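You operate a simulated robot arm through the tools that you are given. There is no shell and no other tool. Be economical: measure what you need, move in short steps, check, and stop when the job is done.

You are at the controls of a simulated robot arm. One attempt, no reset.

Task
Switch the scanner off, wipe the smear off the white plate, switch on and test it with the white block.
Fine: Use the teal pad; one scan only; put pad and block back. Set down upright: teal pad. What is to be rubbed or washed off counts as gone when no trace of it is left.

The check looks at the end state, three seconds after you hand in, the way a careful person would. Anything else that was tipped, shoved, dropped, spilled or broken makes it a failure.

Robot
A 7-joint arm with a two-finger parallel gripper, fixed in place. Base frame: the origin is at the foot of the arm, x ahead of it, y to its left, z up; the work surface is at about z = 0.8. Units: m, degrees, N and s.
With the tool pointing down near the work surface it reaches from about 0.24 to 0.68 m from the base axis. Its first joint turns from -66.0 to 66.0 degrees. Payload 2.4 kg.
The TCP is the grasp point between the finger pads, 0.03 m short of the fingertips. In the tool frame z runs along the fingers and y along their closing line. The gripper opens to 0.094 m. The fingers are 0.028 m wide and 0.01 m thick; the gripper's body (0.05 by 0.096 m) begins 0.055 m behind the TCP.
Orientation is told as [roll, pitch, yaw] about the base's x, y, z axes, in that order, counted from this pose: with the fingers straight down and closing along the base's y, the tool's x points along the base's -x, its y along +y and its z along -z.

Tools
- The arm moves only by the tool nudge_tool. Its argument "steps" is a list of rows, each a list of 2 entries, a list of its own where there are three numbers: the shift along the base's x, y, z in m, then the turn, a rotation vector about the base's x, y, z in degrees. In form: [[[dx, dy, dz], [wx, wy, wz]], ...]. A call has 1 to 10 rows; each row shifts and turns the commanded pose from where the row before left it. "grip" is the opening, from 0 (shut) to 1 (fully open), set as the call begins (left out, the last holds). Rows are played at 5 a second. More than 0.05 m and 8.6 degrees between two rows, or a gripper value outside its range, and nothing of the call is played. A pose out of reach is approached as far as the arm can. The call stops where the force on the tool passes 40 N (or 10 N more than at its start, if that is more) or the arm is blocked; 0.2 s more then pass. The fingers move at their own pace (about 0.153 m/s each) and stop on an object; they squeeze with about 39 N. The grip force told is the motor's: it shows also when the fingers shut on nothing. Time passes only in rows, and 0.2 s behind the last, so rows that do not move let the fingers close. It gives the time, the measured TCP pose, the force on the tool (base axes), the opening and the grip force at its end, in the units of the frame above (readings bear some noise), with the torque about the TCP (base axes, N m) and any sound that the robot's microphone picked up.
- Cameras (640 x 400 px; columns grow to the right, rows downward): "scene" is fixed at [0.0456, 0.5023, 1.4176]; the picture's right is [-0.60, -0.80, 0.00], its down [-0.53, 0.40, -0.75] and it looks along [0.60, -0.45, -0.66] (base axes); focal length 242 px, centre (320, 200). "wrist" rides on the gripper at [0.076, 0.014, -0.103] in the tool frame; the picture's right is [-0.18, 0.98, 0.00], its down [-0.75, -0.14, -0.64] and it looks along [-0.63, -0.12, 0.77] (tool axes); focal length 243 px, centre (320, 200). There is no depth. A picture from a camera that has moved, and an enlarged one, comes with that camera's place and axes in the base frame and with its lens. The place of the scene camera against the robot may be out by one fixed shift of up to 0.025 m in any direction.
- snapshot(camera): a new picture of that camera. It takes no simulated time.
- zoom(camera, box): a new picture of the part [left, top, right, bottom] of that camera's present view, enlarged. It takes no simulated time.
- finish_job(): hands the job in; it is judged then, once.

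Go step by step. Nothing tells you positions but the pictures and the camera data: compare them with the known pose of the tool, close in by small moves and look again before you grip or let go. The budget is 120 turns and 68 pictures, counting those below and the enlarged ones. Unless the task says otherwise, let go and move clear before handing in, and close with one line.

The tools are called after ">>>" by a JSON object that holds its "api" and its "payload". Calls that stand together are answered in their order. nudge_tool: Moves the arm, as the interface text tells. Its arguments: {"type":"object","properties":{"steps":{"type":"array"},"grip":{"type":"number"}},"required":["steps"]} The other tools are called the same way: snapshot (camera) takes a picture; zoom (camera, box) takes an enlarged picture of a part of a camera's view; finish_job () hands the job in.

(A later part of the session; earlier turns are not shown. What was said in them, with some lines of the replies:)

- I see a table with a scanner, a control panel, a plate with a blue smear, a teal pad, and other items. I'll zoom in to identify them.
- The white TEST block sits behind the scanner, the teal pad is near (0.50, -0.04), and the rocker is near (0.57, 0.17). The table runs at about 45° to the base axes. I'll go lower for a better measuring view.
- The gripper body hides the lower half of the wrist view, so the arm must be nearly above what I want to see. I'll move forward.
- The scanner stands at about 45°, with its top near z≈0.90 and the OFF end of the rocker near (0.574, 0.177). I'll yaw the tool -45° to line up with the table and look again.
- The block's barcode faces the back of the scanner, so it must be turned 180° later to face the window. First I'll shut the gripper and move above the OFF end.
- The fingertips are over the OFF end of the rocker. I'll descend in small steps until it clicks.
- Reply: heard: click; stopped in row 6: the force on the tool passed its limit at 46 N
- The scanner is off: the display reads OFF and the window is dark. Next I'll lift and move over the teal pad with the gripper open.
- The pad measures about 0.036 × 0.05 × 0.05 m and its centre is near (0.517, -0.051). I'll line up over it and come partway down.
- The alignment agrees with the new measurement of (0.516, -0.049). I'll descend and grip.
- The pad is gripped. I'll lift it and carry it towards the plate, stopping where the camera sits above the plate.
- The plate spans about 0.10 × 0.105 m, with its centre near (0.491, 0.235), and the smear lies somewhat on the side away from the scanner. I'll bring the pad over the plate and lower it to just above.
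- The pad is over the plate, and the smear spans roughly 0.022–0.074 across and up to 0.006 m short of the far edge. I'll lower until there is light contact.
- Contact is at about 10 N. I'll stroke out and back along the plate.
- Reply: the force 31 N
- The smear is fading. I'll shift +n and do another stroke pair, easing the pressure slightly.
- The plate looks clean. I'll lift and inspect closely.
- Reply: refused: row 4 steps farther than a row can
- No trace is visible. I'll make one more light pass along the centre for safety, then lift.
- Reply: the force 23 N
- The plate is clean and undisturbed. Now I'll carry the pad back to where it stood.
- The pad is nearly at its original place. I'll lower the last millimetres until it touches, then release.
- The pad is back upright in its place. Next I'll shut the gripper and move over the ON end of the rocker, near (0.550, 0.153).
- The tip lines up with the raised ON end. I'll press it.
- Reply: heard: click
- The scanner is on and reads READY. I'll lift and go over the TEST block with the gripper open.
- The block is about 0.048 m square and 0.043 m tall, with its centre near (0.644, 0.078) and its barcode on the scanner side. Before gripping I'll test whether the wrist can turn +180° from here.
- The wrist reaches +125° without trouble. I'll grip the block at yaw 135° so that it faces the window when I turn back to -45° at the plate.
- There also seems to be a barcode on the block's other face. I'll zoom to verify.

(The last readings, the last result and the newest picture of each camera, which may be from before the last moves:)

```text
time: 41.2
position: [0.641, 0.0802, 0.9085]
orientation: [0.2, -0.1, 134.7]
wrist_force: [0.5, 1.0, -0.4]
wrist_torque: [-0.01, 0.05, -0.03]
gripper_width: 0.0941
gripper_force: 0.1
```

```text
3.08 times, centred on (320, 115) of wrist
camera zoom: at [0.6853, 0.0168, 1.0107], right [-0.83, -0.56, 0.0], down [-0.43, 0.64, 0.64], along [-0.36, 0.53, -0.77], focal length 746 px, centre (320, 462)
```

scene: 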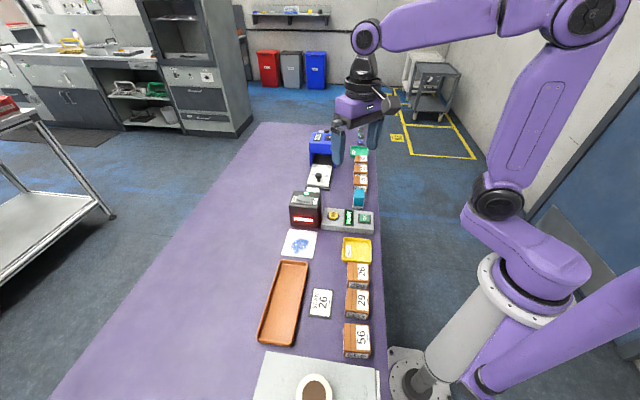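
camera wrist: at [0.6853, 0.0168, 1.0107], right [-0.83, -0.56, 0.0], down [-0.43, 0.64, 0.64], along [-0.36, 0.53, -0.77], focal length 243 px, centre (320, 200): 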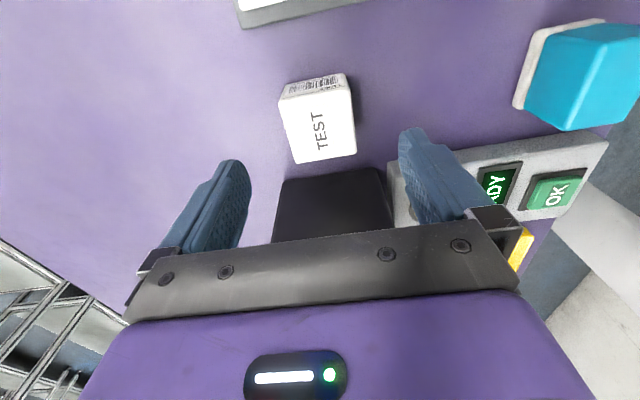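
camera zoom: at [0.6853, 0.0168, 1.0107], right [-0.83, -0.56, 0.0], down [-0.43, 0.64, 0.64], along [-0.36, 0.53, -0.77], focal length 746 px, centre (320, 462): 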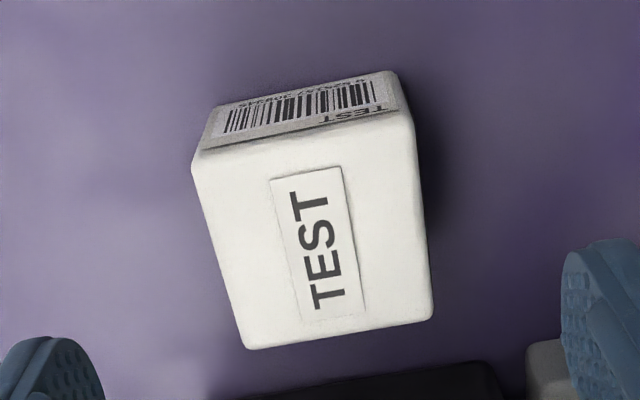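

Both faces carry barcodes, so no turn is needed: the +e face will look at the window. I'll rise and turn back to -45° unladen.

>>> {"api": "nudge_tool", "payload": {"steps": [[[0, 0, 0.04], [0, 0, 0]], [[0, 0, 0.04], [0, 0, -8]], [[0, 0, 0.03], [0, 0, -8.5]], [[0, 0, 0], [0, 0, -8.5]], [[0, 0, 0], [0, 0, -8.5]], [[0, 0, 0], [0, 0, -8.5]], [[0, 0, 0], [0, 0, -8.5]], [[0, 0, 0], [0, 0, -8.5]], [[0, 0, 0], [0, 0, -8.5]], [[0, 0, 0], [0, 0, -8.5]]]}}

>>> {"api": "nudge_tool", "payload": {"steps": [[[0, 0, 0], [0, 0, -8.5]], [[0, 0, 0], [0, 0, -8.5]], [[0, 0, 0], [0, 0, -8.5]], [[0, 0, 0], [0, 0, -8.5]], [[0, 0, 0], [0, 0, -8.5]], [[0, 0, 0], [0, 0, -8.5]], [[0, 0, 0], [0, 0, -8.5]], [[0, 0, 0], [0, 0, -8.5]], [[0, 0, 0], [0, 0, -8.5]], [[0, 0, 0], [0, 0, -8.5]]]}}

>>> {"api": "nudge_tool", "payload": {"steps": [[[0, 0, 0], [0, 0, -8.5]], [[0, 0, 0], [0, 0, -10]], [[0, 0, 0], [0, 0, 0]]]}}

```text
time: 43.4
position: [0.6438, 0.0804, 1.0188]
orientation: [0.3, -0.1, 58.5]
wrist_force: [0.4, -0.1, -0.6]
wrist_torque: [-0.01, -0.02, 0.0]
gripper_width: 0.094
gripper_force: 0.1
```

```text
time: 45.6
position: [0.6436, 0.0794, 1.0192]
orientation: [0.2, -0.1, -26.4]
wrist_force: [0.2, 0.9, -0.4]
wrist_torque: [0.01, 0.03, 0.01]
gripper_width: 0.0941
gripper_force: 0.0
```

```text
refused: row 2 steps farther than a row can; nothing moved
```

I'll finish the turn to -45°, centre over (0.6445, 0.0765), and descend to just above the block.

>>> {"api": "nudge_tool", "payload": {"steps": [[[0, 0, 0], [0, 0, -6.2]], [[0, 0, 0], [0, 0, -6.2]], [[0.001, -0.003, 0], [0, 0, -6.2]], [[0, 0, -0.04], [0, 0, 0]], [[0, 0, -0.04], [0, 0, 0]], [[0, 0, -0.03], [0, 0, 0]], [[0, 0, 0], [0, 0, 0]]]}}

>>> {"api": "snapshot", "payload": {"camera": "wrist"}}

```text
time: 47.2
position: [0.6452, 0.0775, 0.9091]
orientation: [0.3, -0.1, -44.9]
wrist_force: [0.4, -0.5, -0.8]
wrist_torque: [0.01, -0.01, 0.02]
gripper_width: 0.094
gripper_force: 0.0
```

```text
28 pictures are left
camera wrist: at [0.5993, 0.1413, 1.0101], right [0.82, 0.57, 0.01], down [0.43, -0.63, 0.64], along [0.37, -0.53, -0.77], focal length 243 px, centre (320, 200)
```

wrist: 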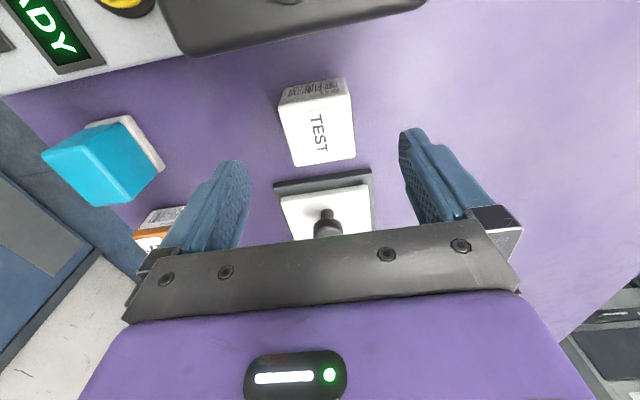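

The block is centred between the fingers. I'll descend and grip.

>>> {"api": "nudge_tool", "payload": {"steps": [[[-0.0015, 0, -0.03], [0, 0, 0]], [[0, 0, -0.03], [0, 0, 0]], [[0, 0, -0.011], [0, 0, 0]], [[0, 0, 0], [0, 0, 0]]]}}

>>> {"api": "nudge_tool", "payload": {"steps": [[[0, 0, 0], [0, 0, 0]], [[0, 0, 0], [0, 0, 0]], [[0, 0, 0], [0, 0, 0]]], "grip": 0}}

>>> {"api": "snapshot", "payload": {"camera": "wrist"}}

```text
time: 48.2
position: [0.6432, 0.078, 0.838]
orientation: [0.3, -0.1, -45.0]
wrist_force: [-0.1, -0.4, 0.4]
wrist_torque: [0.02, -0.01, 0.01]
gripper_width: 0.0941
gripper_force: 0.0
```

```text
time: 49.0
position: [0.6418, 0.0778, 0.8386]
orientation: [0.2, -0.1, -44.9]
wrist_force: [1.2, -0.4, 1.4]
wrist_torque: [-0.05, 0.02, -0.02]
gripper_width: 0.0539
gripper_force: 39.1
```

```text
27 pictures are left
camera wrist: at [0.5974, 0.1421, 0.9401], right [0.82, 0.57, 0.01], down [0.43, -0.63, 0.64], along [0.37, -0.53, -0.77], focal length 243 px, centre (320, 200)
```

wrist: 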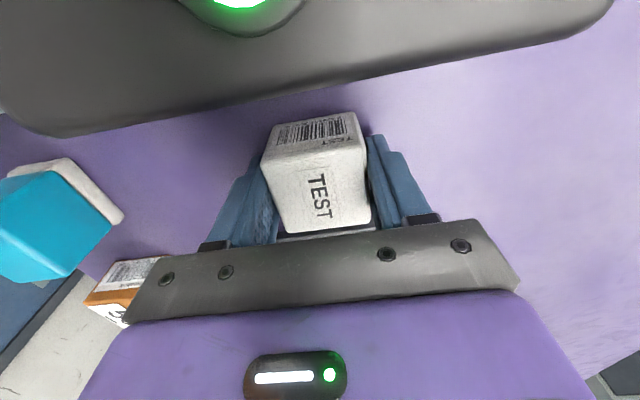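

The block is gripped, width 0.054 m. I'll lift it high, carry it over the scanner, and stop above the plate centre.

>>> {"api": "nudge_tool", "payload": {"steps": [[[0, 0, 0.045], [0, 0, 0]], [[0, 0, 0.045], [0, 0, 0]], [[0, 0, 0.045], [0, 0, 0]], [[0, 0, 0.045], [0, 0, 0]], [[-0.025, 0.026, 0], [0, 0, 0]], [[-0.025, 0.026, 0], [0, 0, 0]], [[-0.025, 0.026, 0], [0, 0, 0]], [[-0.025, 0.026, 0], [0, 0, 0]], [[-0.025, 0.026, 0], [0, 0, 0]], [[-0.027, 0.027, 0], [0, 0, 0]]]}}

>>> {"api": "zoom", "payload": {"camera": "scene", "box": [250, 150, 390, 260]}}

```text
time: 51.2
position: [0.4908, 0.2323, 1.022]
orientation: [0.3, 0.0, -44.9]
wrist_force: [0.7, 0.0, -1.1]
wrist_torque: [0.03, 0.03, -0.02]
gripper_width: 0.0538
gripper_force: 39.2
```

```text
3.64 times, centred on (320, 205) of scene
camera zoom: at [0.0457, 0.5022, 1.4176], right [-0.6, -0.8, 0.0], down [-0.53, 0.4, -0.75], along [0.6, -0.45, -0.66], focal length 878 px, centre (320, 182)
```

zoom: 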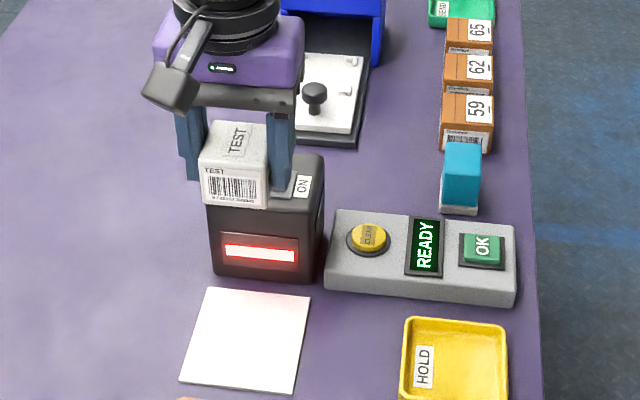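

The block is above the plate and the display reads READY. I'll lower it in front of the window in one smooth move.

>>> {"api": "nudge_tool", "payload": {"steps": [[[0, 0, -0.045], [0, 0, 0]], [[0, 0, -0.045], [0, 0, 0]], [[0, 0, -0.045], [0, 0, 0]], [[0, 0, -0.03], [0, 0, 0]], [[0, 0, -0.006], [0, 0, 0]], [[0, 0, 0], [0, 0, 0]], [[0, 0, 0], [0, 0, 0]]]}}

>>> {"api": "zoom", "payload": {"camera": "scene", "box": [250, 150, 390, 260]}}

```text
time: 52.8
position: [0.4884, 0.233, 0.8468]
orientation: [0.3, -0.1, -44.9]
wrist_force: [0.3, 0.1, -1.7]
wrist_torque: [0.04, 0.0, 0.0]
gripper_width: 0.0539
gripper_force: 39.4
```

```text
3.64 times, centred on (320, 205) of scene
camera zoom: at [0.0456, 0.5023, 1.4176], right [-0.6, -0.8, 0.0], down [-0.53, 0.4, -0.75], along [0.6, -0.45, -0.66], focal length 878 px, centre (320, 182)
```

zoom: 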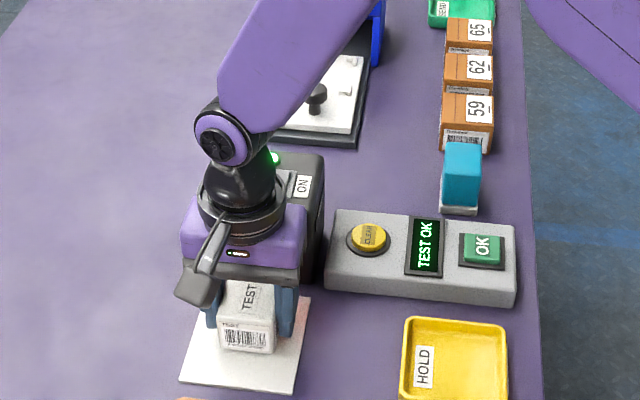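

The display shows TEST OK: one scan done. I'll lift straight up out of the field and carry the block back along the same path.

>>> {"api": "nudge_tool", "payload": {"steps": [[[0, 0, 0.045], [0, 0, 0]], [[0, 0, 0.045], [0, 0, 0]], [[0, 0, 0.045], [0, 0, 0]], [[0, 0, 0.04], [0, 0, 0]], [[0.025, -0.026, 0], [0, 0, 0]], [[0.025, -0.026, 0], [0, 0, 0]], [[0.025, -0.026, 0], [0, 0, 0]], [[0.025, -0.026, 0], [0, 0, 0]], [[0.025, -0.026, 0], [0, 0, 0]], [[0.027, -0.027, 0], [0, 0, 0]]]}}

>>> {"api": "zoom", "payload": {"camera": "scene", "box": [250, 150, 390, 260]}}

```text
time: 55.0
position: [0.6433, 0.0768, 1.0238]
orientation: [0.2, -0.1, -44.9]
wrist_force: [0.0, -0.8, -0.9]
wrist_torque: [0.0, -0.01, 0.03]
gripper_width: 0.0537
gripper_force: 39.1
```

```text
3.64 times, centred on (320, 205) of scene
camera zoom: at [0.0456, 0.5023, 1.4176], right [-0.6, -0.8, 0.0], down [-0.53, 0.4, -0.75], along [0.6, -0.45, -0.66], focal length 878 px, centre (320, 182)
```

zoom: 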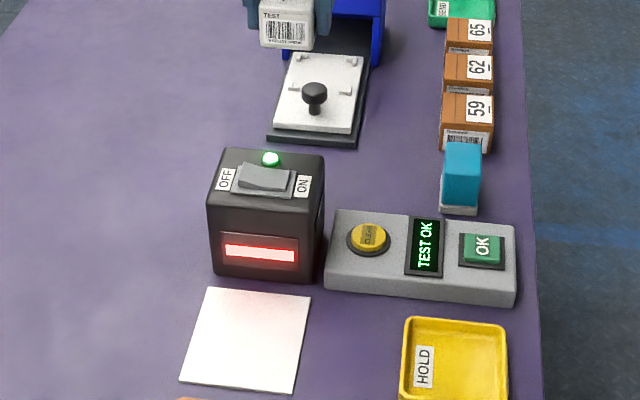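

TEST OK stays on the display. Now I'll lower the block to its original spot.

>>> {"api": "nudge_tool", "payload": {"steps": [[[0, 0, -0.045], [0, 0, 0]], [[0, 0, -0.045], [0, 0, 0]], [[0, 0, -0.045], [0, 0, 0]], [[0, 0, -0.03], [0, 0, 0]], [[0, 0, -0.014], [0, 0, 0]], [[0, 0, 0], [0, 0, 0]]]}}

>>> {"api": "snapshot", "payload": {"camera": "wrist"}}

```text
time: 56.4
position: [0.6433, 0.0779, 0.8438]
orientation: [0.3, -0.1, -44.9]
wrist_force: [0.5, -0.2, -0.6]
wrist_torque: [0.03, 0.0, -0.02]
gripper_width: 0.0538
gripper_force: 38.8
```

```text
23 pictures are left
camera wrist: at [0.5981, 0.1415, 0.9451], right [0.82, 0.57, 0.01], down [0.43, -0.63, 0.64], along [0.37, -0.53, -0.77], focal length 243 px, centre (320, 200)
```

wrist: 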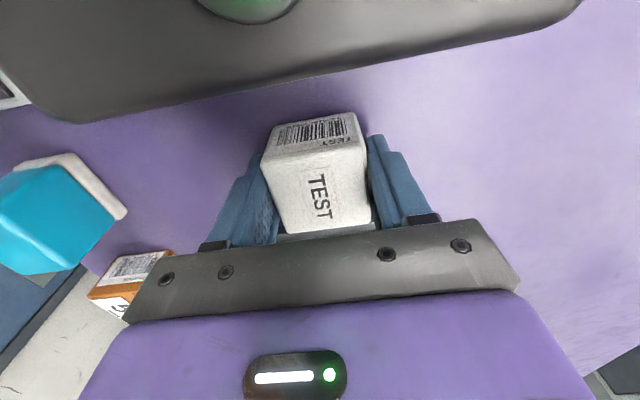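

The position matches the original. I'll lower to contact, then release.

>>> {"api": "nudge_tool", "payload": {"steps": [[[-0.001, 0, -0.003], [0, 0, 0]], [[0, 0, -0.0015], [0, 0, 0]], [[0, 0, -0.001], [0, 0, 0]], [[0, 0, 0], [0, 0, 0]]]}}

>>> {"api": "nudge_tool", "payload": {"steps": [[[0, 0, 0], [0, 0, 0]], [[0, 0, 0], [0, 0, 0]], [[0, 0, 0], [0, 0, 0]]], "grip": 1}}

>>> {"api": "nudge_tool", "payload": {"steps": [[[0, 0, 0.03], [0, 0, 0]], [[0, 0, 0.045], [0, 0, 0]], [[0, 0, 0.045], [0, 0, 0]], [[0, 0, 0.045], [0, 0, 0]], [[0, 0, 0.04], [0, 0, 0]], [[0, 0, 0], [0, 0, 0]]]}}

>>> {"api": "snapshot", "payload": {"camera": "scene"}}

>>> {"api": "snapshot", "payload": {"camera": "wrist"}}

>>> {"api": "zoom", "payload": {"camera": "scene", "box": [270, 140, 390, 260]}}

```text
time: 57.4
position: [0.6414, 0.0768, 0.8388]
orientation: [0.3, -0.1, -44.9]
wrist_force: [-1.5, 1.3, 4.2]
wrist_torque: [-0.14, 0.14, -0.03]
gripper_width: 0.0538
gripper_force: 39.4
```

```text
time: 58.2
position: [0.641, 0.0765, 0.8382]
orientation: [0.2, -0.1, -44.9]
wrist_force: [0.8, 0.4, 0.3]
wrist_torque: [0.01, 0.0, 0.0]
gripper_width: 0.0941
gripper_force: 0.0
```

```text
time: 59.6
position: [0.6422, 0.0765, 1.0434]
orientation: [0.2, -0.1, -44.9]
wrist_force: [-0.1, -0.4, -0.8]
wrist_torque: [-0.02, -0.01, 0.01]
gripper_width: 0.0939
gripper_force: 0.1
```

```text
22 pictures are left
```

scene: 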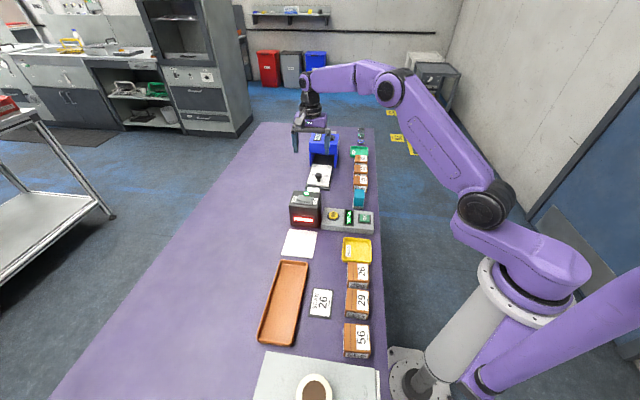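

```text
21 pictures are left
camera wrist: at [0.5976, 0.1408, 1.1442], right [0.82, 0.57, 0.0], down [0.43, -0.63, 0.64], along [0.37, -0.53, -0.77], focal length 243 px, centre (320, 200)
```

wrist: 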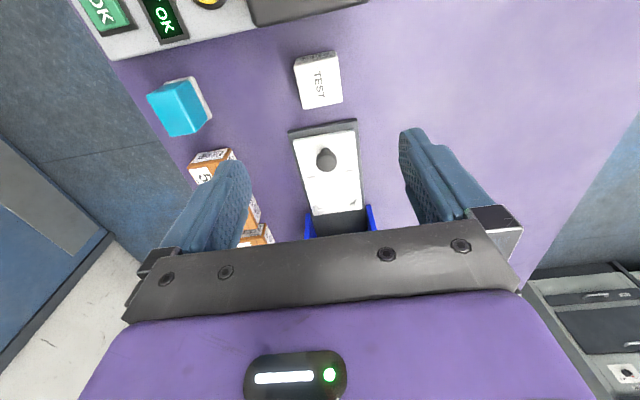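

```text
3.33 times, centred on (330, 200) of scene
camera zoom: at [0.0456, 0.5023, 1.4176], right [-0.6, -0.8, 0.0], down [-0.53, 0.4, -0.75], along [0.6, -0.45, -0.66], focal length 805 px, centre (287, 200)
```

zoom: 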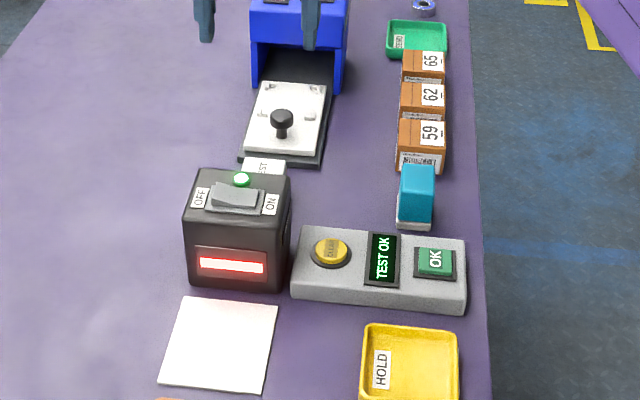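

The plate is clean, the scanner is on and shows TEST OK, and the pad and block are back upright in their places. The arm is clear, so I'm handing in.

>>> {"api": "finish_job", "payload": {}}

```text
The job is handed in.
```

I switched the scanner off, wiped the plate clean with the teal pad, switched the scanner back on and scanned the white block once. The display shows TEST OK, and the pad and block are back in their places.
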